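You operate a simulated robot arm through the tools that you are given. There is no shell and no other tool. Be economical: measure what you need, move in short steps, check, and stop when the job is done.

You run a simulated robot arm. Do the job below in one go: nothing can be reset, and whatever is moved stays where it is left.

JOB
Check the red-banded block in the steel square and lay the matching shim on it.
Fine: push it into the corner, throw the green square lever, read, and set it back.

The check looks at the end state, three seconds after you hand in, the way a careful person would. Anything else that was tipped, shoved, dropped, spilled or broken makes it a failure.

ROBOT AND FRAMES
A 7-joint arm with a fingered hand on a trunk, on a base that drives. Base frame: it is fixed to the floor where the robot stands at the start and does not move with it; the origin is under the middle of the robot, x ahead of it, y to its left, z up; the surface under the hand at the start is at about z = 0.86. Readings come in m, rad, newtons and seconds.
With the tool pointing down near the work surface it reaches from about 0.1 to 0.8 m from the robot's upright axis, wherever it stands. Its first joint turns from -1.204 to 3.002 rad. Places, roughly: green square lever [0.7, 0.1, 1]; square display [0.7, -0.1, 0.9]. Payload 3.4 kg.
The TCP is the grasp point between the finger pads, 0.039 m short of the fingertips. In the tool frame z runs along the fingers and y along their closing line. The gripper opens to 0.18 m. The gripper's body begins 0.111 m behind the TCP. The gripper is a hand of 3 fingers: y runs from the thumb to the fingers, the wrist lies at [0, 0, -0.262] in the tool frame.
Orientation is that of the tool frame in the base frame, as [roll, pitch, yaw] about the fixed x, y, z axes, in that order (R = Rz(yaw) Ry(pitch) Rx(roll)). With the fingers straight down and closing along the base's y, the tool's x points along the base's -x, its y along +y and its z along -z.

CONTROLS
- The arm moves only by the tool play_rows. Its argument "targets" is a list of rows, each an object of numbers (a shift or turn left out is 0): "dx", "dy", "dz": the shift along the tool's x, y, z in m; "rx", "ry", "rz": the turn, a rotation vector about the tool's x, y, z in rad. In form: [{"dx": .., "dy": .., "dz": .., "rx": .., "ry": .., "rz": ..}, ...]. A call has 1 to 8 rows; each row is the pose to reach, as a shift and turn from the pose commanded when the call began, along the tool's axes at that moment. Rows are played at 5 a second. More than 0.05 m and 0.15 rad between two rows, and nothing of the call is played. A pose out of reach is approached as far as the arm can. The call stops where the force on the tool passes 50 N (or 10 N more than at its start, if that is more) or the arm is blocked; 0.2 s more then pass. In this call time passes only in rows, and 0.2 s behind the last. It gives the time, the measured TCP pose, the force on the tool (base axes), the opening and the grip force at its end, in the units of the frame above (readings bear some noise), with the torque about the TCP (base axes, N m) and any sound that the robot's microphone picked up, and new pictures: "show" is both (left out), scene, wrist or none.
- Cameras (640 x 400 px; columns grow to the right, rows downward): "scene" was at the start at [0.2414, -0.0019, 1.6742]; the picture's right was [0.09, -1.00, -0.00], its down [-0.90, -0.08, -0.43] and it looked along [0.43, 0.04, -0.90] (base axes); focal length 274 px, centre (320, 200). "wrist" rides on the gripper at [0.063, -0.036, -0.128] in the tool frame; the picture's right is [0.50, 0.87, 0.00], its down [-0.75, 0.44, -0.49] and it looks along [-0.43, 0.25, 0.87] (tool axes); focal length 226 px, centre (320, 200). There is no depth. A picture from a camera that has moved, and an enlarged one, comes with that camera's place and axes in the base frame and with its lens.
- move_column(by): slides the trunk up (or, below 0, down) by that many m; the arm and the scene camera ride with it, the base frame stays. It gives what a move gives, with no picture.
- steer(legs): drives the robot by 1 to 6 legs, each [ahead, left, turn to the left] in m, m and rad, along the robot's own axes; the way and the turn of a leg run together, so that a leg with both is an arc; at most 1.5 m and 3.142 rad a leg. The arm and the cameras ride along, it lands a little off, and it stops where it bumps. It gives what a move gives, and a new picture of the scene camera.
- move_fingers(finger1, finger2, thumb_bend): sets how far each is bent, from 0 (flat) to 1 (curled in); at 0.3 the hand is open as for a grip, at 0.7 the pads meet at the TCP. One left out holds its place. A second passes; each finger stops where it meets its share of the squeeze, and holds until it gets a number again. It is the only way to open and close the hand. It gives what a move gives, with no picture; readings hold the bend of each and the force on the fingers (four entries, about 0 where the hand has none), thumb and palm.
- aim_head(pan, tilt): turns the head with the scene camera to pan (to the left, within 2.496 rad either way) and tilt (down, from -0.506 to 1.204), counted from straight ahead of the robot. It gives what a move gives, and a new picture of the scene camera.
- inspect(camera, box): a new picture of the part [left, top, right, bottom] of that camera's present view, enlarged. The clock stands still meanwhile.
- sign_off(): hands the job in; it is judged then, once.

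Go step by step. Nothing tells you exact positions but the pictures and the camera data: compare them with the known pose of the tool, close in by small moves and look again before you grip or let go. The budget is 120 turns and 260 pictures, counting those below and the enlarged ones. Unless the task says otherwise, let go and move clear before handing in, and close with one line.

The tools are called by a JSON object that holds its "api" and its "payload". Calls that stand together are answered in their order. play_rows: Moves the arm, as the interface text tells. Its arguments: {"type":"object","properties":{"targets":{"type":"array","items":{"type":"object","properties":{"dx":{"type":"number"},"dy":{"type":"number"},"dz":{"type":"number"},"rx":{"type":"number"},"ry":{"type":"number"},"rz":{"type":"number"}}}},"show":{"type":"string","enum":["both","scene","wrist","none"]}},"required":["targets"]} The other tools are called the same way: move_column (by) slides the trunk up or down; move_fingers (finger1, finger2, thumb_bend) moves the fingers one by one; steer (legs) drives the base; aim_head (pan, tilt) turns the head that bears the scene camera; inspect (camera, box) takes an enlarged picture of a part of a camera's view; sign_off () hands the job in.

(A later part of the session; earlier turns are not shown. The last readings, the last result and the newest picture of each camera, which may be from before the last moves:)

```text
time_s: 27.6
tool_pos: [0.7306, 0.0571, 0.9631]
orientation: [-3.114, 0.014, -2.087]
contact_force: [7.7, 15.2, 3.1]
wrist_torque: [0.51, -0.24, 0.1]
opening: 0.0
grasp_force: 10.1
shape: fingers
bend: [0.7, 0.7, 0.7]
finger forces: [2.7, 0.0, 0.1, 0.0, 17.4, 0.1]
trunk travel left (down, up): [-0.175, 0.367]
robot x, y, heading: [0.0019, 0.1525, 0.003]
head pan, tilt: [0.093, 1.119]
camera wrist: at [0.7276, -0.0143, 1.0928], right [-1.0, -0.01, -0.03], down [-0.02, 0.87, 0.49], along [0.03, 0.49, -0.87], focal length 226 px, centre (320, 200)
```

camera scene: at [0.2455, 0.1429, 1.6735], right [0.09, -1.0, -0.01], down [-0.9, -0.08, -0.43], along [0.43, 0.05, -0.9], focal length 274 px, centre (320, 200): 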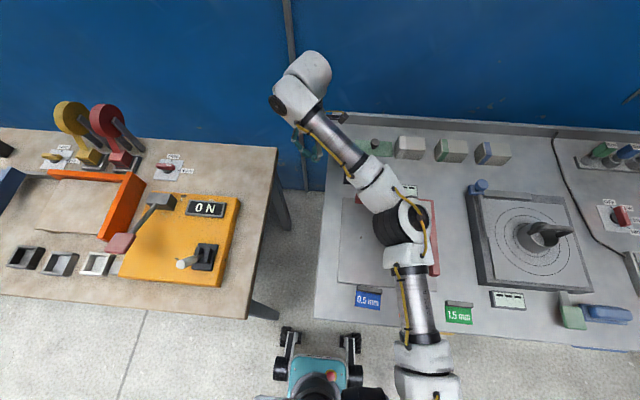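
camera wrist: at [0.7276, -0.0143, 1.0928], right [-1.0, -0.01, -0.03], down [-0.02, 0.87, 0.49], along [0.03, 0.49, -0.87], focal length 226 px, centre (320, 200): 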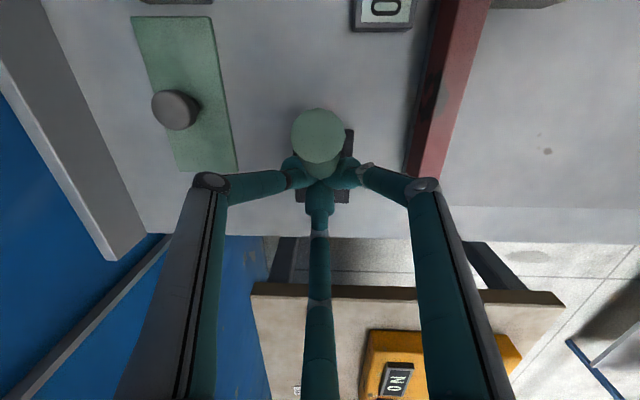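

The lever flipped and the display lit. Backing off a little, then reading the display.

{"api": "play_rows", "payload": {"targets": [{"dx": -0.0173, "dy": 0.01}, {"dx": -0.0347, "dy": 0.02}, {"dx": -0.0347, "dy": 0.02, "dz": -0.05}, {"dx": -0.0347, "dy": 0.02, "dz": -0.1}], "show": "both"}}

{"api": "inspect", "payload": {"camera": "scene", "box": [370, 170, 440, 214]}}

```text
time_s: 28.6
tool_pos: [0.723, 0.0928, 1.0633]
orientation: [-3.113, 0.016, -2.091]
contact_force: [-0.5, 0.7, 0.1]
wrist_torque: [0.04, -0.02, 0.0]
opening: 0.0001
grasp_force: 0.0
shape: fingers
bend: [0.7, 0.7, 0.7]
finger forces: [0.1, 0.0, 0.0, 0.0, 0.0, 0.0]
trunk travel left (down, up): [-0.175, 0.367]
robot x, y, heading: [0.0003, 0.1489, 0.004]
head pan, tilt: [0.093, 1.119]
camera scene: at [0.2415, 0.1537, 1.6744], right [0.09, -1.0, 0.0], down [-0.9, -0.08, -0.43], along [0.43, 0.04, -0.9], focal length 274 px, centre (320, 200)
camera wrist: at [0.7213, 0.0203, 1.1931], right [-1.0, 0.0, -0.03], down [-0.02, 0.87, 0.49], along [0.03, 0.49, -0.87], focal length 226 px, centre (320, 200)
```

scene: 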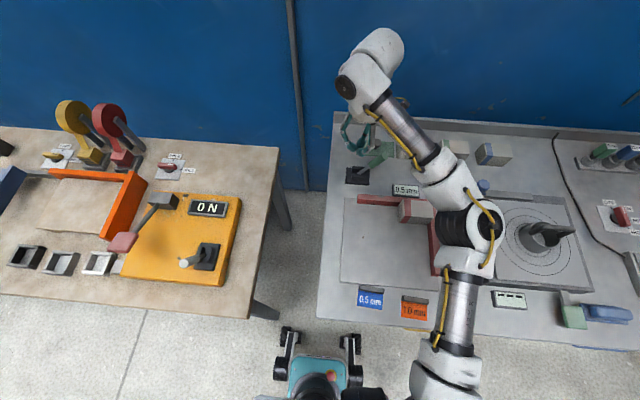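
wrist: 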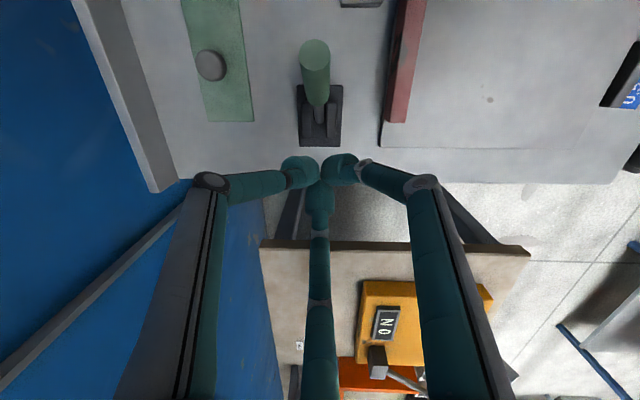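

```text
9.09 times, centred on (405, 192) of scene
camera zoom: at [0.2415, 0.1537, 1.6744], right [0.09, -1.0, 0.0], down [-0.9, -0.08, -0.43], along [0.43, 0.04, -0.9], focal length 2496 px, centre (-453, 273)
```

zoom: 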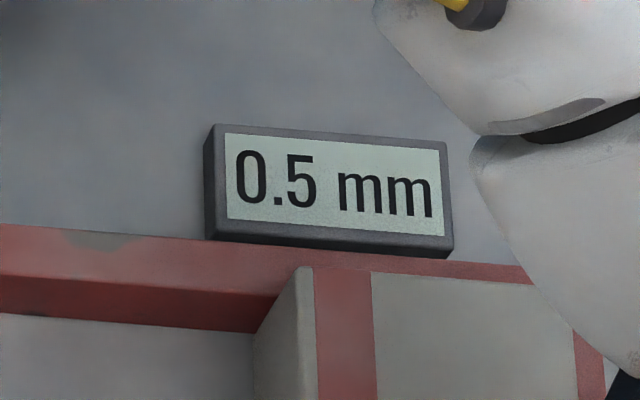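

Display reads 0.5 mm. Now to set the lever back I need to be on its −y side; I'll lift a bit, undo the yaw, and drive right 0.2 m.

{"api": "play_rows", "payload": {"targets": [{"dz": -0.03, "dx": 0.01, "dy": 0.017}, {"dz": -0.05, "dx": 0.02, "dy": 0.035}], "show": "none"}}

{"api": "steer", "payload": {"legs": [[0, -0.2, 0]]}}

```text
time_s: 29.2
tool_pos: [0.6822, 0.0919, 1.1108]
orientation: [-3.115, 0.014, -2.091]
contact_force: [-0.7, 0.0, 0.4]
wrist_torque: [-0.05, -0.01, 0.01]
opening: 0.0001
grasp_force: 0.0
shape: fingers
bend: [0.7, 0.7, 0.7]
finger forces: [0.1, 0.1, 0.0, 0.0, 0.0, 0.0]
trunk travel left (down, up): [-0.175, 0.367]
robot x, y, heading: [-0.0007, 0.1505, -0.002]
head pan, tilt: [0.093, 1.119]
```

```text
time_s: 30.8
tool_pos: [0.6835, -0.1049, 1.111]
orientation: [-3.114, 0.013, -2.093]
contact_force: [0.4, 0.1, -0.1]
wrist_torque: [0.0, 0.01, 0.03]
opening: 0.0
grasp_force: 0.1
shape: fingers
bend: [0.7, 0.7, 0.7]
finger forces: [0.0, 0.0, 0.1, 0.1, 0.0, 0.1]
trunk travel left (down, up): [-0.175, 0.367]
robot x, y, heading: [-0.001, -0.0454, 0.0]
head pan, tilt: [0.093, 1.119]
camera scene: at [0.2432, -0.0479, 1.674], right [0.09, -1.0, 0.0], down [-0.9, -0.08, -0.43], along [0.43, 0.04, -0.9], focal length 274 px, centre (320, 200)
```

scene: 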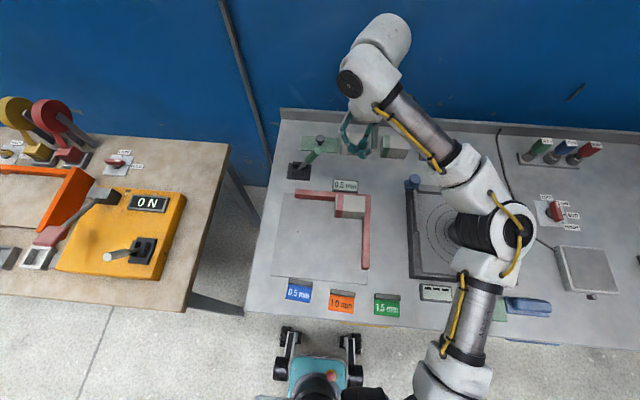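

{"api": "play_rows", "payload": {"targets": [{"rx": -0.028, "ry": 0.013}], "show": "none"}}

{"api": "play_rows", "payload": {"targets": [{"rz": 0.149}, {"rz": 0.298, "dx": -0.003, "dy": -0.004}, {"rz": 0.447, "dx": -0.005, "dy": -0.008}, {"rz": 0.596, "dx": -0.008, "dy": -0.013}, {"rz": 0.745, "dx": -0.01, "dy": -0.017}, {"rz": 0.894, "dx": -0.013, "dy": -0.022}, {"rz": 1.04, "dx": -0.018, "dy": -0.03}], "show": "both"}}

{"api": "inspect", "payload": {"camera": "scene", "box": [270, 130, 390, 205]}}

```text
time_s: 31.2
tool_pos: [0.6793, -0.104, 1.1157]
orientation: [-3.139, 0.003, -2.09]
contact_force: [-0.4, -0.6, -0.1]
wrist_torque: [0.03, 0.02, -0.02]
opening: 0.0
grasp_force: 0.0
shape: fingers
bend: [0.7, 0.7, 0.7]
finger forces: [0.0, 0.1, 0.1, 0.0, 0.1, 0.0]
trunk travel left (down, up): [-0.175, 0.367]
robot x, y, heading: [-0.0018, -0.0528, -0.003]
head pan, tilt: [0.093, 1.119]
```

```text
time_s: 32.8
tool_pos: [0.7154, -0.1041, 1.1151]
orientation: [3.141, 0.003, -3.134]
contact_force: [0.2, -0.4, 0.1]
wrist_torque: [-0.03, 0.0, 0.02]
opening: 0.0
grasp_force: 0.2
shape: fingers
bend: [0.7, 0.7, 0.7]
finger forces: [0.0, 0.0, 0.0, 0.0, 0.0, 0.0]
trunk travel left (down, up): [-0.175, 0.367]
robot x, y, heading: [-0.0022, -0.0462, -0.001]
head pan, tilt: [0.093, 1.119]
camera scene: at [0.244, -0.0483, 1.6738], right [0.09, -1.0, 0.0], down [-0.9, -0.08, -0.43], along [0.43, 0.04, -0.9], focal length 274 px, centre (320, 200)
camera wrist: at [0.6522, -0.1403, 1.2434], right [-0.51, 0.86, 0.0], down [0.75, 0.44, 0.49], along [0.43, 0.25, -0.87], focal length 226 px, centre (320, 200)
```

scene: 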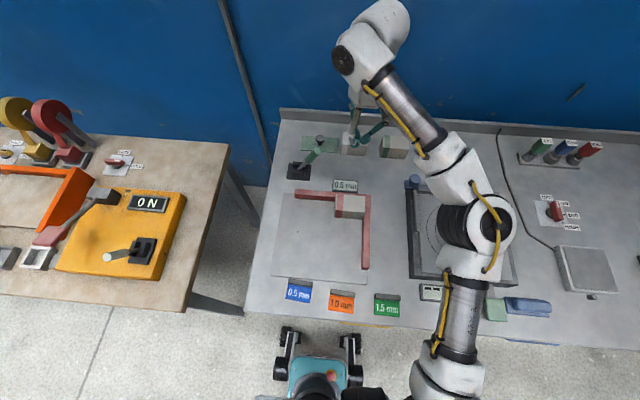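
wrist: 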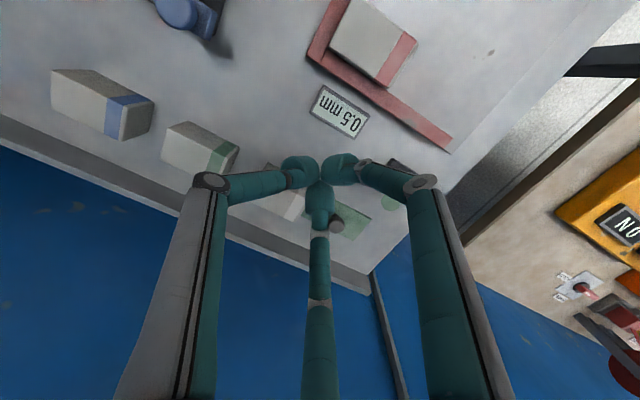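

```text
5.33 times, centred on (330, 168) of scene
camera zoom: at [0.244, -0.0483, 1.6738], right [0.09, -1.0, 0.0], down [-0.9, -0.08, -0.43], along [0.43, 0.04, -0.9], focal length 1464 px, centre (267, 373)
```

zoom: 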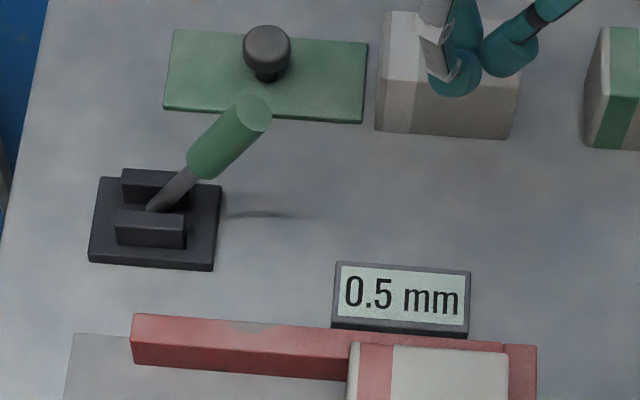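

Lever tip is now near (0.74, 0.0, 0.985). Descending on its −y side, aligned in x.

{"api": "play_rows", "payload": {"targets": [{"dx": -0.012, "dz": 0.04}, {"dx": -0.022, "dz": 0.08}, {"dx": -0.022, "dz": 0.12}, {"dx": -0.022, "dz": 0.148}], "show": "both"}}

```text
time_s: 33.8
tool_pos: [0.7363, -0.1049, 0.9662]
orientation: [-3.141, 0.003, -3.133]
contact_force: [-0.7, -0.1, 0.0]
wrist_torque: [0.01, 0.02, -0.01]
opening: 0.0
grasp_force: 0.1
shape: fingers
bend: [0.7, 0.7, 0.7]
finger forces: [0.1, 0.1, 0.0, 0.0, 0.0, 0.1]
trunk travel left (down, up): [-0.175, 0.367]
robot x, y, heading: [0.0001, -0.0447, 0.005]
head pan, tilt: [0.093, 1.119]
camera scene: at [0.2447, -0.0493, 1.6737], right [0.09, -1.0, 0.0], down [-0.9, -0.08, -0.43], along [0.43, 0.04, -0.9], focal length 274 px, centre (320, 200)
camera wrist: at [0.6742, -0.1411, 1.0951], right [-0.51, 0.86, 0.0], down [0.75, 0.44, 0.5], along [0.43, 0.25, -0.87], focal length 226 px, centre (320, 200)
```

scene: 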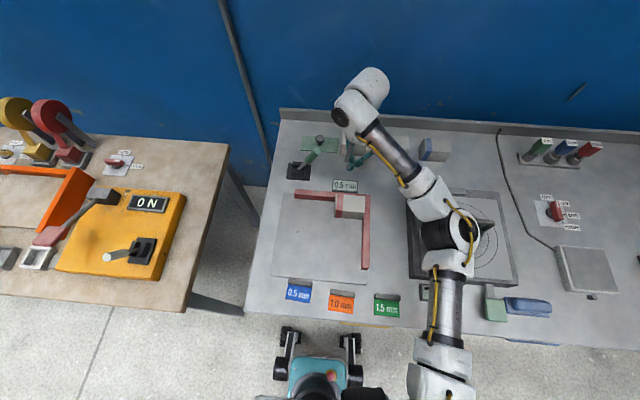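
wrist: 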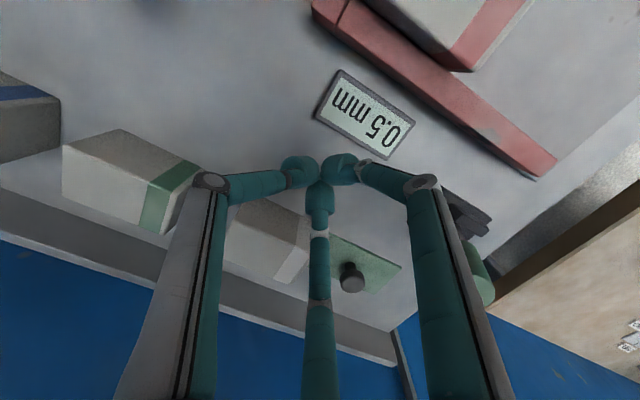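

Pushing the lever back toward +y.

{"api": "play_rows", "payload": {"targets": [{"dy": 0.02}, {"dy": 0.04}, {"dy": 0.055}, {"dy": 0.07}, {"dy": 0.085}, {"dy": 0.1}], "show": "wrist"}}

```text
time_s: 35.2
tool_pos: [0.7363, -0.0036, 0.9683]
orientation: [-3.141, 0.002, -3.131]
contact_force: [0.3, 0.0, -0.3]
wrist_torque: [-0.03, 0.02, -0.01]
opening: 0.0
grasp_force: 0.1
shape: fingers
bend: [0.7, 0.7, 0.7]
finger forces: [0.1, 0.1, 0.0, 0.0, 0.0, 0.1]
trunk travel left (down, up): [-0.175, 0.367]
robot x, y, heading: [-0.0018, -0.0469, -0.001]
head pan, tilt: [0.093, 1.119]
camera wrist: at [0.6737, -0.0394, 1.0967], right [-0.51, 0.86, 0.0], down [0.75, 0.44, 0.5], along [0.43, 0.25, -0.87], focal length 226 px, centre (320, 200)
```

wrist: 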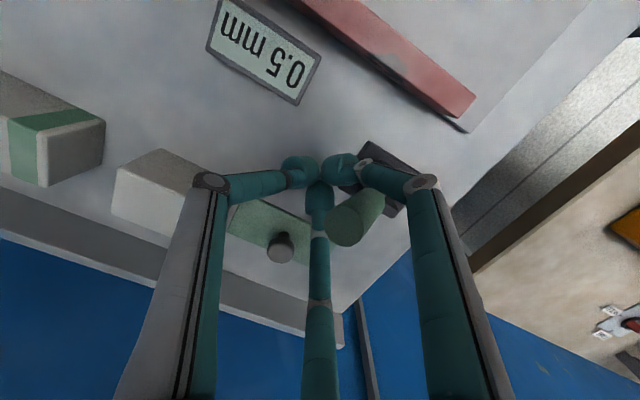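

{"api": "play_rows", "payload": {"targets": [{"dy": 0.015}, {"dy": 0.03}, {"dy": 0.045}, {"dy": 0.06}], "show": "wrist"}}

```text
time_s: 36.2
tool_pos: [0.7356, 0.0601, 0.9695]
orientation: [-3.139, 0.004, -3.132]
contact_force: [-2.9, -3.0, 0.5]
wrist_torque: [-0.06, 0.1, 0.07]
opening: 0.0001
grasp_force: 1.6
shape: fingers
bend: [0.69, 0.7, 0.7]
finger forces: [3.3, 0.1, 0.1, 0.1, 0.0, 0.1]
trunk travel left (down, up): [-0.175, 0.367]
robot x, y, heading: [0.0, -0.0448, -0.007]
head pan, tilt: [0.093, 1.119]
camera wrist: at [0.6732, 0.024, 1.0975], right [-0.51, 0.86, 0.0], down [0.75, 0.44, 0.5], along [0.43, 0.25, -0.87], focal length 226 px, centre (320, 200)
```

wrist: 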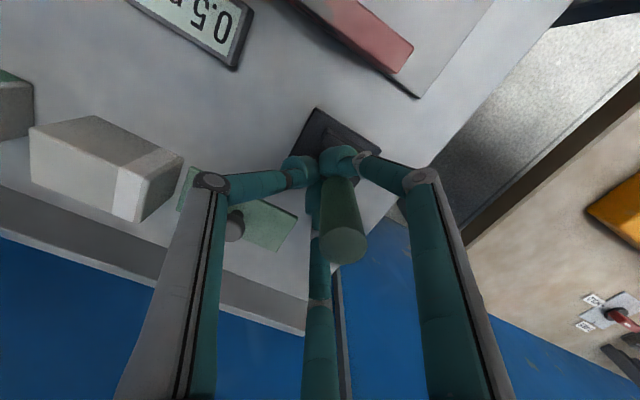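

{"api": "play_rows", "payload": {"targets": [{"dy": 0.008}, {"dy": 0.016}, {"dy": 0.022}], "show": "wrist"}}

```text
time_s: 37.0
tool_pos: [0.7368, 0.0777, 0.969]
orientation: [-3.141, 0.003, -3.131]
contact_force: [-4.0, -2.7, 0.2]
wrist_torque: [-0.06, 0.05, 0.04]
opening: 0.0002
grasp_force: 1.9
shape: fingers
bend: [0.69, 0.7, 0.7]
finger forces: [3.8, 0.0, 0.0, 0.0, 0.0, 0.0]
trunk travel left (down, up): [-0.175, 0.367]
robot x, y, heading: [-0.0003, -0.0465, 0.003]
head pan, tilt: [0.093, 1.119]
camera wrist: at [0.674, 0.0429, 1.0966], right [-0.51, 0.86, 0.0], down [0.75, 0.44, 0.49], along [0.43, 0.25, -0.87], focal length 226 px, centre (320, 200)
```

wrist: 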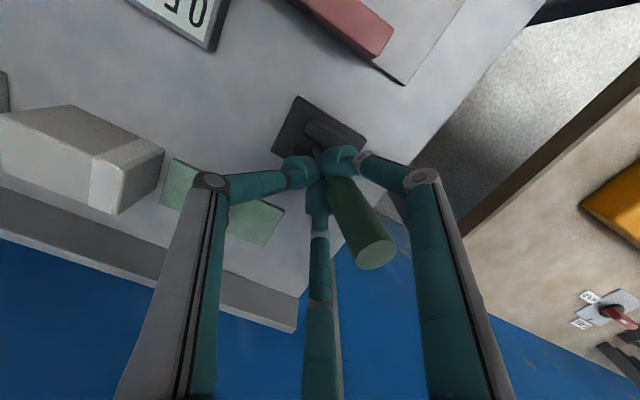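

{"api": "play_rows", "payload": {"targets": [{"dy": 0.005}, {"dy": 0.01}, {"dy": 0.015}, {"dy": 0.02}], "show": "wrist"}}

```text
time_s: 38.0
tool_pos: [0.7377, 0.0961, 0.9684]
orientation: [3.14, 0.004, -3.133]
contact_force: [-0.9, -10.3, -0.3]
wrist_torque: [-0.29, 0.02, 0.08]
opening: 0.0
grasp_force: 5.2
shape: fingers
bend: [0.7, 0.7, 0.69]
finger forces: [9.4, 1.3, 0.1, 0.0, 0.0, 0.1]
trunk travel left (down, up): [-0.175, 0.367]
robot x, y, heading: [0.0046, -0.0453, -0.0]
head pan, tilt: [0.093, 1.119]
camera wrist: at [0.6747, 0.0592, 1.0971], right [-0.51, 0.86, 0.0], down [0.75, 0.44, 0.49], along [0.43, 0.25, -0.87], focal length 226 px, centre (320, 200)
```

wrist: 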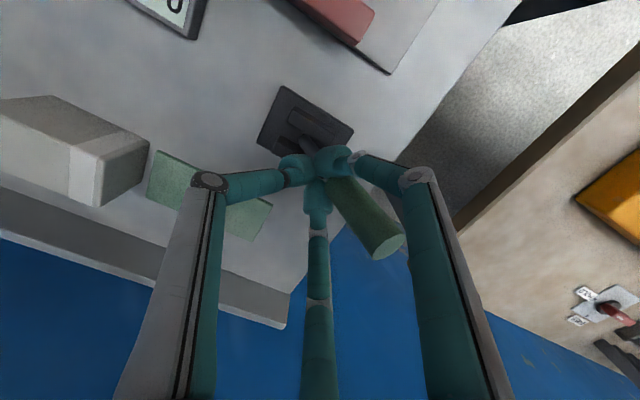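

{"api": "play_rows", "payload": {"targets": [{"dy": 0.003}, {"dy": 0.005}], "show": "none"}}

{"api": "play_rows", "payload": {"targets": [{"dy": -0.02}, {"dy": -0.05}, {"dy": -0.07, "dz": -0.04}, {"dy": -0.08, "dz": -0.08}, {"dy": -0.09, "dx": 0.03, "dz": -0.11}, {"dy": -0.12, "dx": 0.06, "dz": -0.12}, {"dy": -0.16, "dx": 0.08, "dz": -0.12}], "show": "both"}}

{"api": "inspect", "payload": {"camera": "scene", "box": [260, 130, 400, 218]}}

```text
time_s: 38.6
tool_pos: [0.7367, 0.1003, 0.9677]
orientation: [-3.141, 0.005, -3.135]
contact_force: [0.8, -15.3, -1.9]
wrist_torque: [-0.44, -0.02, 0.14]
opening: 0.0
grasp_force: 7.9
shape: fingers
bend: [0.7, 0.7, 0.69]
finger forces: [12.5, 3.0, 0.1, 0.0, 0.0, 0.0]
trunk travel left (down, up): [-0.175, 0.367]
robot x, y, heading: [-0.0006, -0.0468, -0.002]
head pan, tilt: [0.093, 1.119]
```

```text
time_s: 40.2
tool_pos: [0.6552, -0.0635, 1.0903]
orientation: [3.136, 0.004, -3.13]
contact_force: [0.2, -0.3, 0.0]
wrist_torque: [0.03, 0.03, -0.02]
opening: 0.0
grasp_force: 0.0
shape: fingers
bend: [0.7, 0.7, 0.7]
finger forces: [0.0, 0.0, 0.1, 0.1, 0.0, 0.0]
trunk travel left (down, up): [-0.175, 0.367]
robot x, y, heading: [-0.0012, -0.0502, 0.001]
head pan, tilt: [0.093, 1.119]
camera scene: at [0.2426, -0.0584, 1.674], right [0.09, -1.0, -0.01], down [-0.9, -0.08, -0.43], along [0.43, 0.05, -0.9], focal length 274 px, centre (320, 200)
camera wrist: at [0.5925, -0.1007, 1.2195], right [-0.51, 0.86, 0.0], down [0.75, 0.44, 0.5], along [0.43, 0.25, -0.87], focal length 226 px, centre (320, 200)
```

scene: 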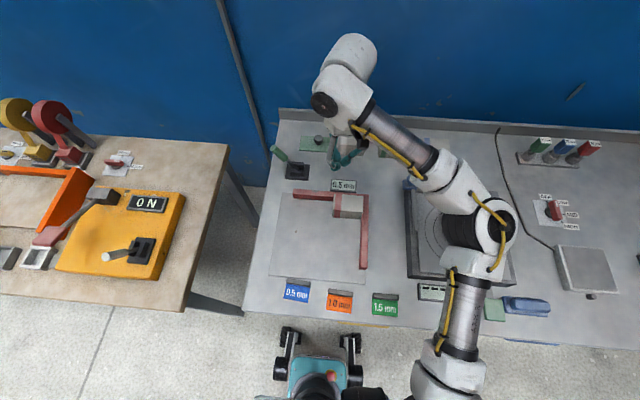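
wrist: 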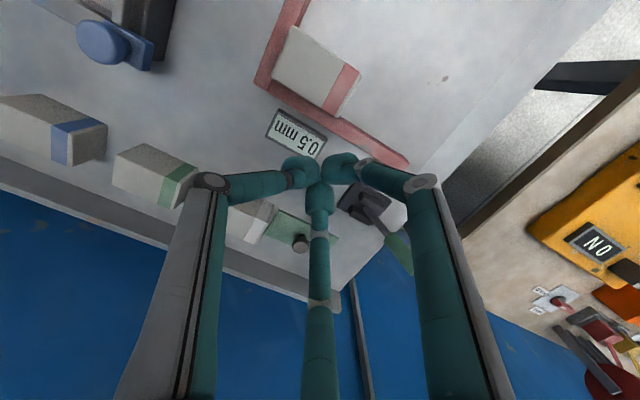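

```text
4.55 times, centred on (330, 174) of scene
camera zoom: at [0.2426, -0.0584, 1.674], right [0.09, -1.0, -0.01], down [-0.9, -0.08, -0.43], along [0.43, 0.05, -0.9], focal length 1248 px, centre (274, 318)
```

zoom: 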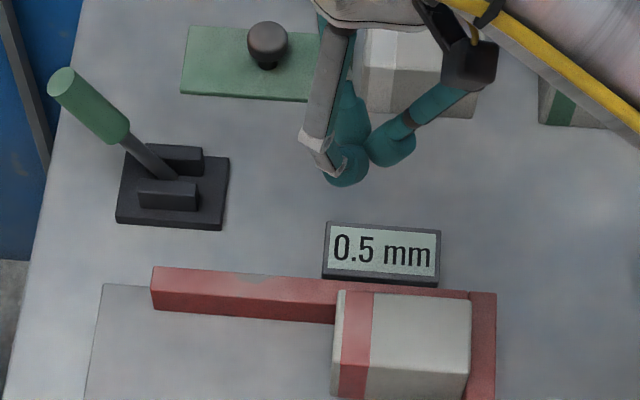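

Lever is back and the reading stayed at 0.5 mm. Now I go to the 0.5 mm shim near (0.36, 0.015), opening the hand on the way.

{"api": "play_rows", "payload": {"targets": [{"dx": 0.045, "dz": -0.01}, {"dx": 0.09, "dz": -0.02}, {"dx": 0.135, "dy": 0.01, "dz": -0.03}, {"dx": 0.18, "dy": 0.02, "dz": -0.03}, {"dx": 0.22, "dy": 0.04, "dz": -0.03}, {"dx": 0.26, "dy": 0.06, "dz": -0.03}], "show": "none"}}

{"api": "move_fingers", "payload": {"finger1": 0.3, "finger2": 0.3, "thumb_bend": 0.3}}

{"api": "play_rows", "payload": {"targets": [{"dz": 0.005}], "show": "both"}}

```text
time_s: 41.6
tool_pos: [0.3915, 0.0009, 1.1174]
orientation: [3.141, 0.005, -3.13]
contact_force: [-0.5, 0.4, -0.8]
wrist_torque: [0.01, -0.01, -0.03]
opening: 0.0
grasp_force: 0.0
shape: fingers
bend: [0.7, 0.7, 0.7]
finger forces: [0.0, 0.0, 0.0, 0.1, 0.0, 0.0]
trunk travel left (down, up): [-0.175, 0.367]
robot x, y, heading: [0.001, -0.0478, -0.001]
head pan, tilt: [0.093, 1.119]
```

```text
time_s: 42.6
tool_pos: [0.394, 0.0013, 1.1188]
orientation: [-3.141, 0.002, -3.131]
contact_force: [-1.7, 0.2, -0.6]
wrist_torque: [0.01, 0.01, 0.03]
opening: 0.1512
grasp_force: 0.2
shape: fingers
bend: [0.3, 0.3, 0.3]
finger forces: [0.0, 0.1, 0.0, 0.0, 0.0, 0.0]
trunk travel left (down, up): [-0.175, 0.367]
robot x, y, heading: [-0.0008, -0.0475, -0.005]
head pan, tilt: [0.093, 1.119]
```

```text
time_s: 43.0
tool_pos: [0.3948, 0.0007, 1.1121]
orientation: [-3.141, 0.005, -3.133]
contact_force: [0.3, -0.7, 1.0]
wrist_torque: [0.01, 0.01, 0.02]
opening: 0.1515
grasp_force: 0.0
shape: fingers
bend: [0.3, 0.3, 0.3]
finger forces: [0.1, 0.0, 0.0, 0.1, 0.1, 0.0]
trunk travel left (down, up): [-0.175, 0.367]
robot x, y, heading: [-0.0026, -0.046, -0.0]
head pan, tilt: [0.093, 1.119]
camera scene: at [0.2424, -0.0488, 1.674], right [0.09, -1.0, 0.0], down [-0.9, -0.08, -0.43], along [0.43, 0.04, -0.9], focal length 274 px, centre (320, 200)
camera wrist: at [0.3322, -0.0354, 1.2406], right [-0.51, 0.86, 0.0], down [0.75, 0.44, 0.5], along [0.43, 0.25, -0.87], focal length 226 px, centre (320, 200)
```

scene: 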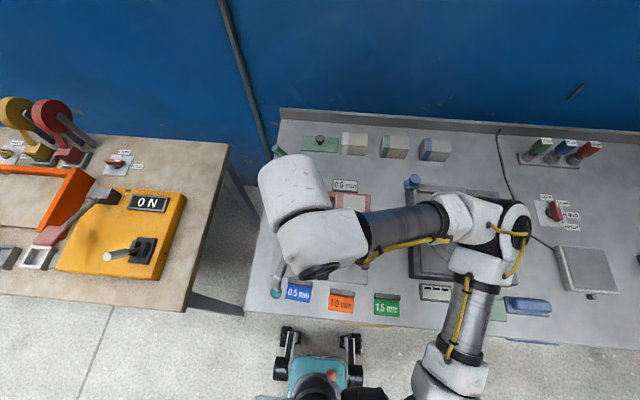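
wrist: 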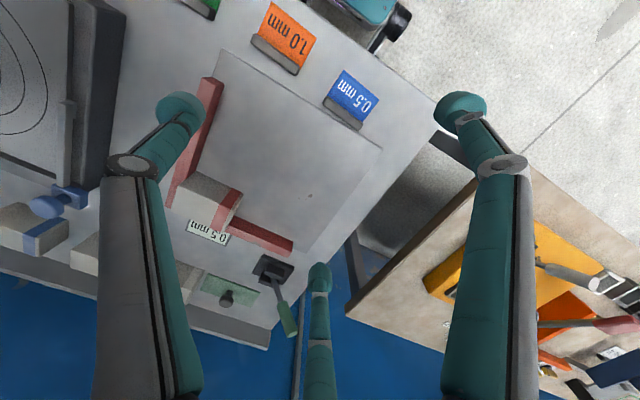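

{"api": "inspect", "payload": {"camera": "wrist", "box": [300, 50, 400, 150]}}

{"api": "inspect", "payload": {"camera": "scene", "box": [265, 260, 365, 330]}}

```text
4.00 times, centred on (350, 100) of wrist
camera zoom: at [0.3322, -0.0354, 1.2406], right [-0.51, 0.86, 0.0], down [0.75, 0.44, 0.5], along [0.43, 0.25, -0.87], focal length 904 px, centre (200, 600)
```

zoom: 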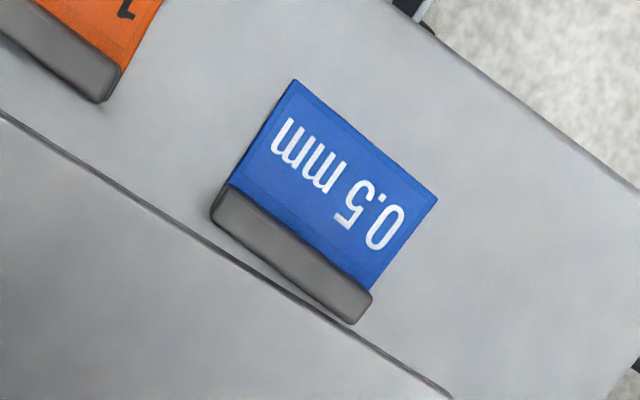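

```text
5.71 times, centred on (315, 295) of scene
camera zoom: at [0.2424, -0.0488, 1.674], right [0.09, -1.0, 0.0], down [-0.9, -0.08, -0.43], along [0.43, 0.04, -0.9], focal length 1569 px, centre (349, -343)
```

zoom: 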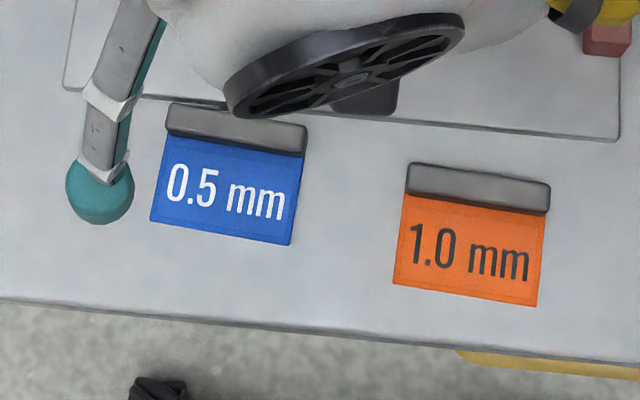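

The shim is a thin blue sheet with a grey handle bar centred near (0.364, 0.021), turned about −0.07 rad. I'll turn the hand so the thumb is on the far (+x) side of the bar, and partly close the fingers.

{"api": "play_rows", "payload": {"targets": [{"rz": -0.149, "dx": 0.005, "dy": 0.003}, {"rz": -0.298, "dx": 0.01, "dy": 0.006}, {"rz": -0.447, "dx": 0.015, "dy": 0.01}, {"rz": -0.596, "dx": 0.02, "dy": 0.013}, {"rz": -0.745, "dx": 0.025, "dy": 0.016}, {"rz": -0.894, "dx": 0.031, "dy": 0.02}, {"rz": -1.04, "dx": 0.031, "dy": 0.02}, {"rz": -1.18, "dx": 0.031, "dy": 0.02}], "show": "none"}}

{"api": "play_rows", "payload": {"targets": [{"rz": -0.12}, {"rz": -0.24}, {"rz": -0.32}], "show": "none"}}

{"api": "move_fingers", "payload": {"finger1": 0.52, "finger2": 0.52, "thumb_bend": 0.52}}

{"api": "play_rows", "payload": {"targets": [{"dz": 0.04}, {"dz": 0.08}], "show": "wrist"}}

```text
time_s: 44.8
tool_pos: [0.3634, 0.0185, 1.1101]
orientation: [-3.138, 0.001, -1.949]
contact_force: [0.1, -0.2, 0.0]
wrist_torque: [-0.01, 0.01, 0.0]
opening: 0.1513
grasp_force: 0.1
shape: fingers
bend: [0.3, 0.3, 0.3]
finger forces: [0.0, 0.1, 0.1, 0.0, 0.1, 0.0]
trunk travel left (down, up): [-0.175, 0.367]
robot x, y, heading: [0.0003, -0.048, 0.0]
head pan, tilt: [0.093, 1.119]
```

```text
time_s: 45.6
tool_pos: [0.3647, 0.0191, 1.1104]
orientation: [-3.138, 0.0, -1.632]
contact_force: [0.1, -0.8, -0.1]
wrist_torque: [0.01, 0.01, 0.01]
opening: 0.1514
grasp_force: 0.0
shape: fingers
bend: [0.3, 0.3, 0.3]
finger forces: [0.0, 0.0, 0.0, 0.0, 0.0, 0.0]
trunk travel left (down, up): [-0.175, 0.367]
robot x, y, heading: [-0.0018, -0.0486, 0.0]
head pan, tilt: [0.093, 1.119]
```

```text
time_s: 46.6
tool_pos: [0.3639, 0.0188, 1.1109]
orientation: [-3.139, 0.001, -1.632]
contact_force: [-0.7, 0.5, 0.4]
wrist_torque: [0.0, 0.01, -0.03]
opening: 0.0653
grasp_force: 0.1
shape: fingers
bend: [0.52, 0.52, 0.52]
finger forces: [0.0, 0.0, 0.0, 0.0, 0.0, 0.0]
trunk travel left (down, up): [-0.175, 0.367]
robot x, y, heading: [0.0001, -0.0477, -0.001]
head pan, tilt: [0.093, 1.119]
```

```text
time_s: 47.2
tool_pos: [0.3656, 0.0197, 1.0298]
orientation: [-3.14, 0.001, -1.631]
contact_force: [0.0, -0.2, 0.6]
wrist_torque: [0.0, -0.01, 0.03]
opening: 0.0652
grasp_force: 0.0
shape: fingers
bend: [0.52, 0.52, 0.52]
finger forces: [0.0, 0.1, 0.0, 0.0, 0.0, 0.0]
trunk travel left (down, up): [-0.175, 0.367]
robot x, y, heading: [-0.0001, -0.0458, -0.002]
head pan, tilt: [0.093, 1.119]
camera wrist: at [0.3974, -0.0445, 1.1594], right [-0.9, -0.45, 0.0], down [-0.39, 0.78, 0.49], along [-0.22, 0.44, -0.87], focal length 226 px, centre (320, 200)
```

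wrist: 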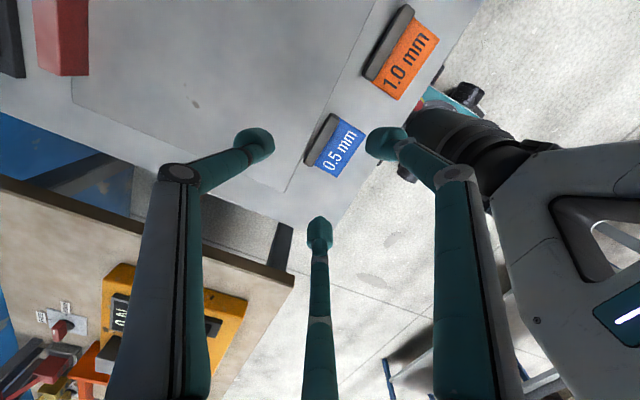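

Projection confirms the bar at (0.364, 0.022). Descending further to check.

{"api": "play_rows", "payload": {"targets": [{"dz": 0.04, "dx": -0.0025}, {"dz": 0.075, "dx": -0.0025}, {"dz": 0.095, "dx": -0.0025}], "show": "wrist"}}

{"api": "inspect", "payload": {"camera": "wrist", "box": [230, 80, 430, 260]}}

```text
time_s: 48.0
tool_pos: [0.3643, 0.0214, 0.936]
orientation: [-3.139, 0.002, -1.632]
contact_force: [0.7, -0.6, 0.1]
wrist_torque: [0.02, -0.02, 0.0]
opening: 0.0653
grasp_force: 0.0
shape: fingers
bend: [0.52, 0.52, 0.52]
finger forces: [0.0, 0.1, 0.0, 0.1, 0.0, 0.0]
trunk travel left (down, up): [-0.175, 0.367]
robot x, y, heading: [-0.0005, -0.0477, 0.002]
head pan, tilt: [0.093, 1.119]
camera wrist: at [0.3961, -0.0427, 1.0648], right [-0.89, -0.45, 0.0], down [-0.39, 0.78, 0.49], along [-0.22, 0.44, -0.87], focal length 226 px, centre (320, 200)
```

wrist: 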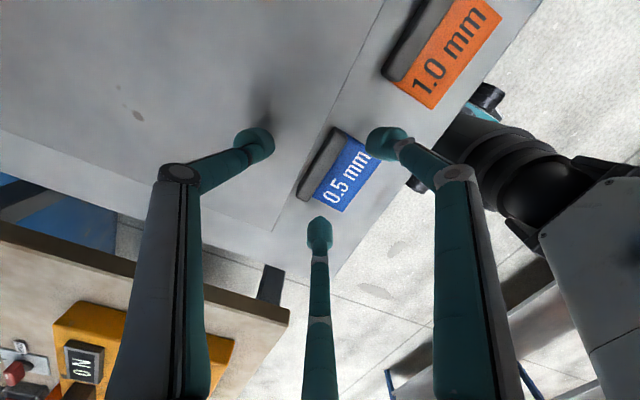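

```text
2.22 times, centred on (330, 170) of wrist
camera zoom: at [0.3961, -0.0427, 1.0648], right [-0.89, -0.45, 0.0], down [-0.39, 0.78, 0.49], along [-0.22, 0.44, -0.87], focal length 502 px, centre (298, 267)
```

zoom: 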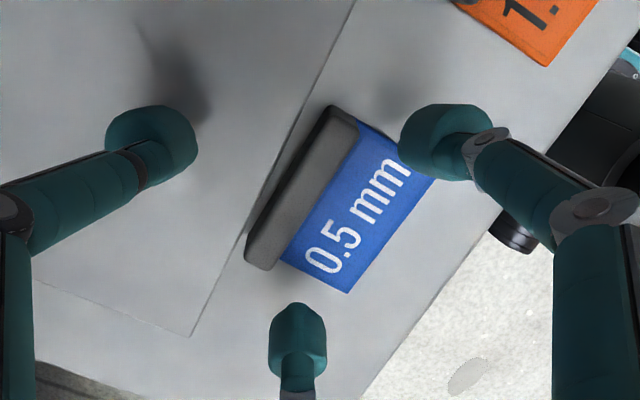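

Tips straddle the bar well. Descending to grip height.

{"api": "play_rows", "payload": {"targets": [{"dz": 0.015}, {"dz": 0.025}, {"dz": 0.031}], "show": "wrist"}}

```text
time_s: 48.7
tool_pos: [0.3666, 0.0227, 0.9158]
orientation: [-3.115, 0.014, -1.635]
contact_force: [-1.7, -5.3, 38.1]
wrist_torque: [-0.31, -1.72, -0.23]
opening: 0.0633
grasp_force: 19.1
shape: fingers
bend: [0.52, 0.52, 0.57]
finger forces: [0.1, 0.0, 0.1, 0.0, 38.4, 0.1]
trunk travel left (down, up): [-0.175, 0.367]
robot x, y, heading: [-0.0016, -0.0493, 0.001]
head pan, tilt: [0.093, 1.119]
stopped in row 3: the force on the tool passed its limit at 59 N (the readings are from after the stop); the commanded pose is now the measured one
camera wrist: at [0.3962, -0.0434, 1.0448], right [-0.9, -0.44, -0.03], down [-0.4, 0.77, 0.49], along [-0.19, 0.45, -0.87], focal length 226 px, centre (320, 200)
```

wrist: 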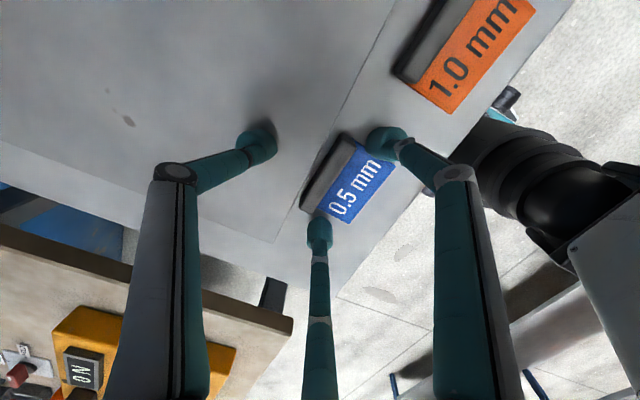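

The thumb touched the plate, which is a bit higher than the bench. I'll lift 8 mm and square up the tilt, then look.

{"api": "play_rows", "payload": {"targets": [{"dz": -0.009, "rx": -0.026, "ry": 0.014}], "show": "none"}}

{"api": "inspect", "payload": {"camera": "wrist", "box": [230, 90, 410, 250]}}

```text
time_s: 49.1
tool_pos: [0.3669, 0.0253, 0.9187]
orientation: [3.129, -0.008, -1.632]
contact_force: [0.5, 0.0, 2.0]
wrist_torque: [-0.03, -0.13, -0.06]
opening: 0.0651
grasp_force: 1.1
shape: fingers
bend: [0.52, 0.52, 0.52]
finger forces: [0.0, 0.0, 0.0, 0.1, 2.1, 0.0]
trunk travel left (down, up): [-0.175, 0.367]
robot x, y, heading: [0.0009, -0.0505, 0.003]
head pan, tilt: [0.093, 1.119]
```

```text
2.50 times, centred on (320, 170) of wrist
camera zoom: at [0.4014, -0.0377, 1.0481], right [-0.9, -0.45, 0.02], down [-0.38, 0.78, 0.49], along [-0.23, 0.43, -0.87], focal length 565 px, centre (320, 275)
```

zoom: 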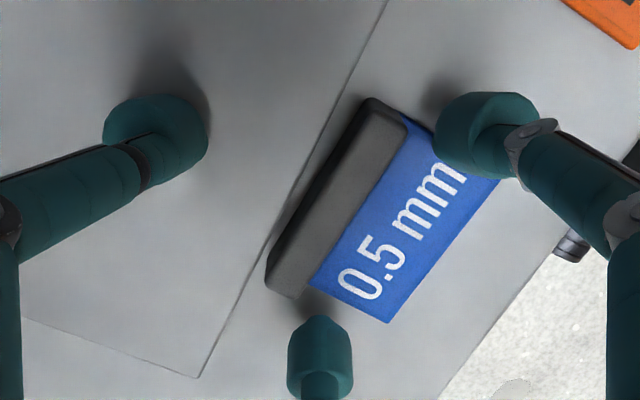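

The thumb just grazes the plate here at this bend; tips rise as they curl. I'll lift slightly, square up, curl to 0.62, then go down again.

{"api": "play_rows", "payload": {"targets": [{"dz": -0.008, "dx": 0.004, "dy": 0.003, "rx": 0.0125, "ry": -0.008}], "show": "none"}}

{"api": "move_fingers", "payload": {"finger1": 0.62, "finger2": 0.62, "thumb_bend": 0.62}}

{"api": "inspect", "payload": {"camera": "wrist", "box": [230, 90, 410, 250]}}

```text
time_s: 49.5
tool_pos: [0.3625, 0.0188, 0.9289]
orientation: [-3.138, 0.002, -1.632]
contact_force: [0.2, 0.8, 0.8]
wrist_torque: [0.03, -0.01, -0.01]
opening: 0.0653
grasp_force: 0.0
shape: fingers
bend: [0.52, 0.52, 0.52]
finger forces: [0.0, 0.1, 0.0, 0.1, 0.0, 0.0]
trunk travel left (down, up): [-0.175, 0.367]
robot x, y, heading: [-0.0002, -0.0512, 0.002]
head pan, tilt: [0.093, 1.119]
```

```text
time_s: 50.5
tool_pos: [0.3644, 0.0192, 0.9296]
orientation: [-3.137, 0.002, -1.633]
contact_force: [-0.4, -0.4, 0.3]
wrist_torque: [0.0, 0.02, -0.01]
opening: 0.0262
grasp_force: 0.2
shape: fingers
bend: [0.62, 0.62, 0.62]
finger forces: [0.0, 0.1, 0.0, 0.0, 0.0, 0.0]
trunk travel left (down, up): [-0.175, 0.367]
robot x, y, heading: [0.0003, -0.0471, 0.0]
head pan, tilt: [0.093, 1.119]
```

```text
2.50 times, centred on (320, 170) of wrist
camera zoom: at [0.3954, -0.0451, 1.0585], right [-0.9, -0.44, -0.01], down [-0.39, 0.78, 0.49], along [-0.21, 0.44, -0.87], focal length 565 px, centre (320, 275)
```

zoom: 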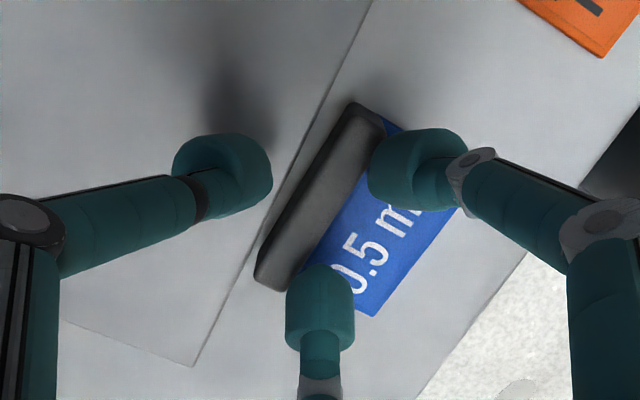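

The tips now straddle the bar closely. Descending in small steps.

{"api": "play_rows", "payload": {"targets": [{"dz": 0.006}, {"dz": 0.011}, {"dz": 0.015}, {"dz": 0.018}], "show": "none"}}

{"api": "inspect", "payload": {"camera": "wrist", "box": [230, 90, 410, 250]}}

```text
time_s: 51.5
tool_pos: [0.364, 0.0209, 0.9138]
orientation: [-3.129, 0.008, -1.636]
contact_force: [4.9, -0.8, 36.4]
wrist_torque: [-0.13, -1.05, 0.02]
opening: 0.0252
grasp_force: 17.4
shape: fingers
bend: [0.62, 0.62, 0.66]
finger forces: [0.2, 0.1, 0.2, 0.0, 35.1, 0.0]
trunk travel left (down, up): [-0.175, 0.367]
robot x, y, heading: [-0.0021, -0.0459, -0.005]
head pan, tilt: [0.093, 1.119]
```

```text
2.50 times, centred on (320, 170) of wrist
camera zoom: at [0.3947, -0.0451, 1.0431], right [-0.9, -0.44, -0.01], down [-0.39, 0.78, 0.49], along [-0.21, 0.45, -0.87], focal length 565 px, centre (320, 275)
```

zoom: 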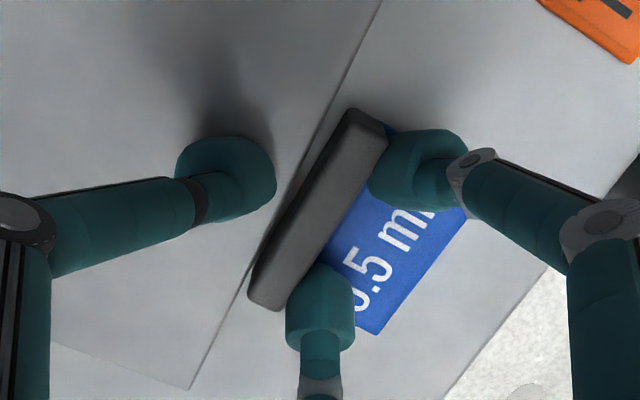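

Only the thumb rests on the plate; the tips are low beside the bar. Relieving 3 mm and closing.

{"api": "play_rows", "payload": {"targets": [{"dz": -0.006}], "show": "none"}}

{"api": "move_fingers", "payload": {"finger1": 0.7, "finger2": 0.7, "thumb_bend": 0.7}}

{"api": "inspect", "payload": {"camera": "wrist", "box": [230, 90, 410, 250]}}

```text
time_s: 51.9
tool_pos: [0.3637, 0.0216, 0.9151]
orientation: [-3.14, 0.001, -1.634]
contact_force: [0.8, 0.1, 12.0]
wrist_torque: [-0.01, -0.38, 0.0]
opening: 0.0262
grasp_force: 6.2
shape: fingers
bend: [0.62, 0.62, 0.64]
finger forces: [0.0, 0.0, 0.0, 0.0, 12.1, 0.1]
trunk travel left (down, up): [-0.175, 0.367]
robot x, y, heading: [-0.0018, -0.0499, -0.005]
head pan, tilt: [0.093, 1.119]
```

```text
time_s: 52.9
tool_pos: [0.3641, 0.0197, 0.9169]
orientation: [-3.14, 0.002, -1.633]
contact_force: [-0.8, -0.4, -0.4]
wrist_torque: [0.0, -0.01, 0.03]
opening: 0.0104
grasp_force: 5.2
shape: fingers
bend: [0.66, 0.66, 0.67]
finger forces: [2.9, 3.0, 0.0, 0.1, 5.6, 0.1]
trunk travel left (down, up): [-0.175, 0.367]
robot x, y, heading: [0.0039, -0.0473, -0.001]
head pan, tilt: [0.093, 1.119]
```

```text
2.50 times, centred on (320, 170) of wrist
camera zoom: at [0.396, -0.0444, 1.0456], right [-0.9, -0.44, 0.0], down [-0.39, 0.78, 0.49], along [-0.22, 0.44, -0.87], focal length 565 px, centre (320, 275)
```

zoom: 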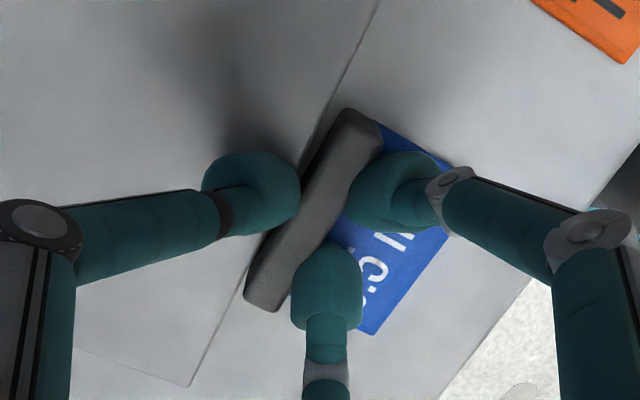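

Gripped with balanced forces. Lifting slowly to test.

{"api": "play_rows", "payload": {"targets": [{"dz": -0.008}, {"dz": -0.02}, {"dz": -0.04}, {"dz": -0.06}], "show": "both"}}

{"api": "inspect", "payload": {"camera": "wrist", "box": [230, 90, 410, 250]}}

```text
time_s: 53.9
tool_pos: [0.3623, 0.0205, 0.9769]
orientation: [-3.139, 0.003, -1.633]
contact_force: [-0.9, 0.1, -0.3]
wrist_torque: [-0.04, -0.04, 0.03]
opening: 0.0103
grasp_force: 6.1
shape: fingers
bend: [0.66, 0.66, 0.67]
finger forces: [2.9, 2.9, 0.0, 0.0, 5.6, 0.0]
trunk travel left (down, up): [-0.175, 0.367]
robot x, y, heading: [0.0014, -0.0454, -0.0]
head pan, tilt: [0.093, 1.119]
camera scene: at [0.2422, -0.0483, 1.6742], right [0.09, -1.0, 0.0], down [-0.9, -0.08, -0.43], along [0.43, 0.04, -0.9], focal length 274 px, centre (320, 200)
camera wrist: at [0.3934, -0.0447, 1.1056], right [-0.9, -0.45, 0.0], down [-0.39, 0.78, 0.49], along [-0.22, 0.44, -0.87], focal length 226 px, centre (320, 200)
```

scene: 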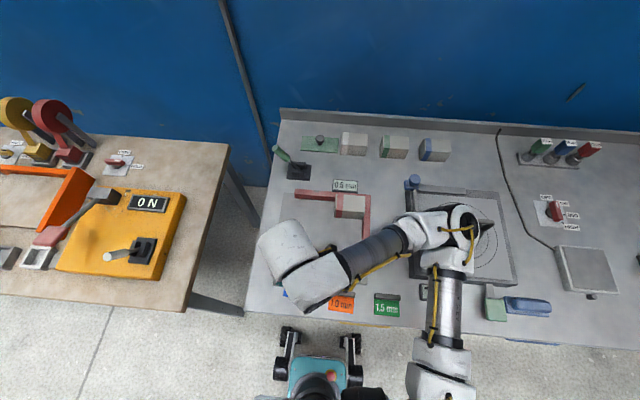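
wrist: 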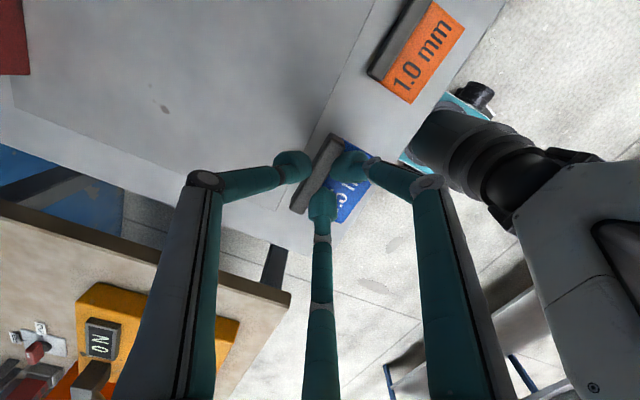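

```text
2.50 times, centred on (320, 170) of wrist
camera zoom: at [0.3934, -0.0447, 1.1056], right [-0.9, -0.45, 0.0], down [-0.39, 0.78, 0.49], along [-0.22, 0.44, -0.87], focal length 565 px, centre (320, 275)
```

zoom: 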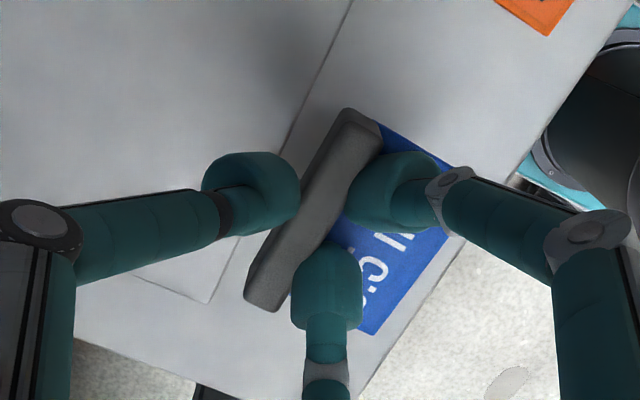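

Shim held firmly. Lifting and carrying it over the block toward (0.624, −0.110), aligning the yaw.

{"api": "play_rows", "payload": {"targets": [{"dz": -0.035}, {"dz": -0.05, "dx": 0.015, "dy": -0.035, "rz": -0.01}, {"dz": -0.05, "dx": 0.031, "dy": -0.073, "rz": -0.02}, {"dz": -0.05, "dx": 0.047, "dy": -0.111, "rz": -0.03}, {"dz": -0.05, "dx": 0.063, "dy": -0.149, "rz": -0.04}, {"dz": -0.05, "dx": 0.08, "dy": -0.187, "rz": -0.05}, {"dz": -0.05, "dx": 0.096, "dy": -0.225, "rz": -0.06}, {"dz": -0.05, "dx": 0.113, "dy": -0.263, "rz": -0.062}], "show": "both"}}

{"api": "inspect", "payload": {"camera": "wrist", "box": [220, 50, 440, 260]}}

```text
time_s: 55.7
tool_pos: [0.6201, -0.1101, 1.0281]
orientation: [-3.138, 0.003, -1.572]
contact_force: [-0.6, -0.7, -0.7]
wrist_torque: [0.03, 0.01, 0.02]
opening: 0.0103
grasp_force: 5.9
shape: fingers
bend: [0.67, 0.66, 0.67]
finger forces: [3.0, 2.9, 0.0, 0.0, 5.8, 0.0]
trunk travel left (down, up): [-0.175, 0.367]
robot x, y, heading: [-0.0016, -0.0487, 0.001]
head pan, tilt: [0.093, 1.119]
camera scene: at [0.2448, -0.0505, 1.6737], right [0.09, -1.0, 0.0], down [-0.9, -0.08, -0.43], along [0.43, 0.04, -0.9], focal length 274 px, centre (320, 200)
camera wrist: at [0.6562, -0.1724, 1.157], right [-0.87, -0.5, 0.0], down [-0.44, 0.75, 0.49], along [-0.24, 0.43, -0.87], focal length 226 px, centre (320, 200)
```

scene: 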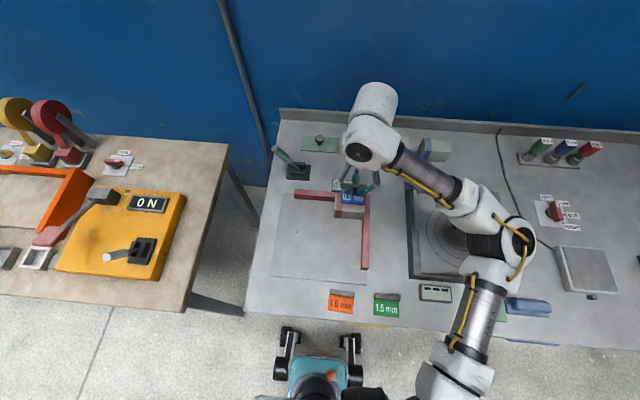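
wrist: 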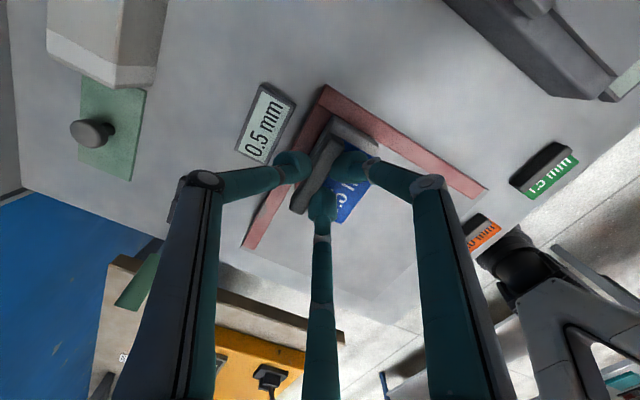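

```text
1.90 times, centred on (330, 155) of wrist
camera zoom: at [0.6562, -0.1724, 1.157], right [-0.87, -0.5, 0.0], down [-0.44, 0.75, 0.49], along [-0.24, 0.43, -0.87], focal length 431 px, centre (301, 286)
```

zoom: 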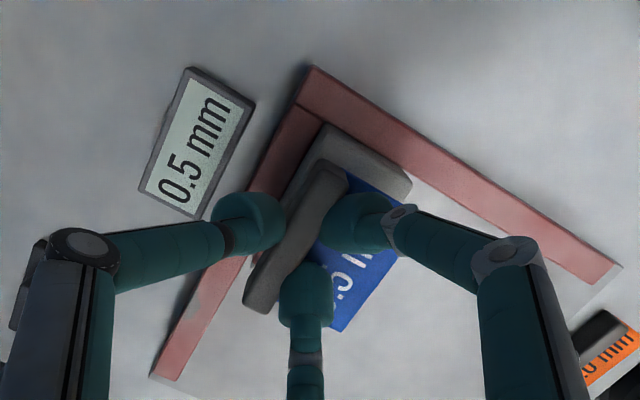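

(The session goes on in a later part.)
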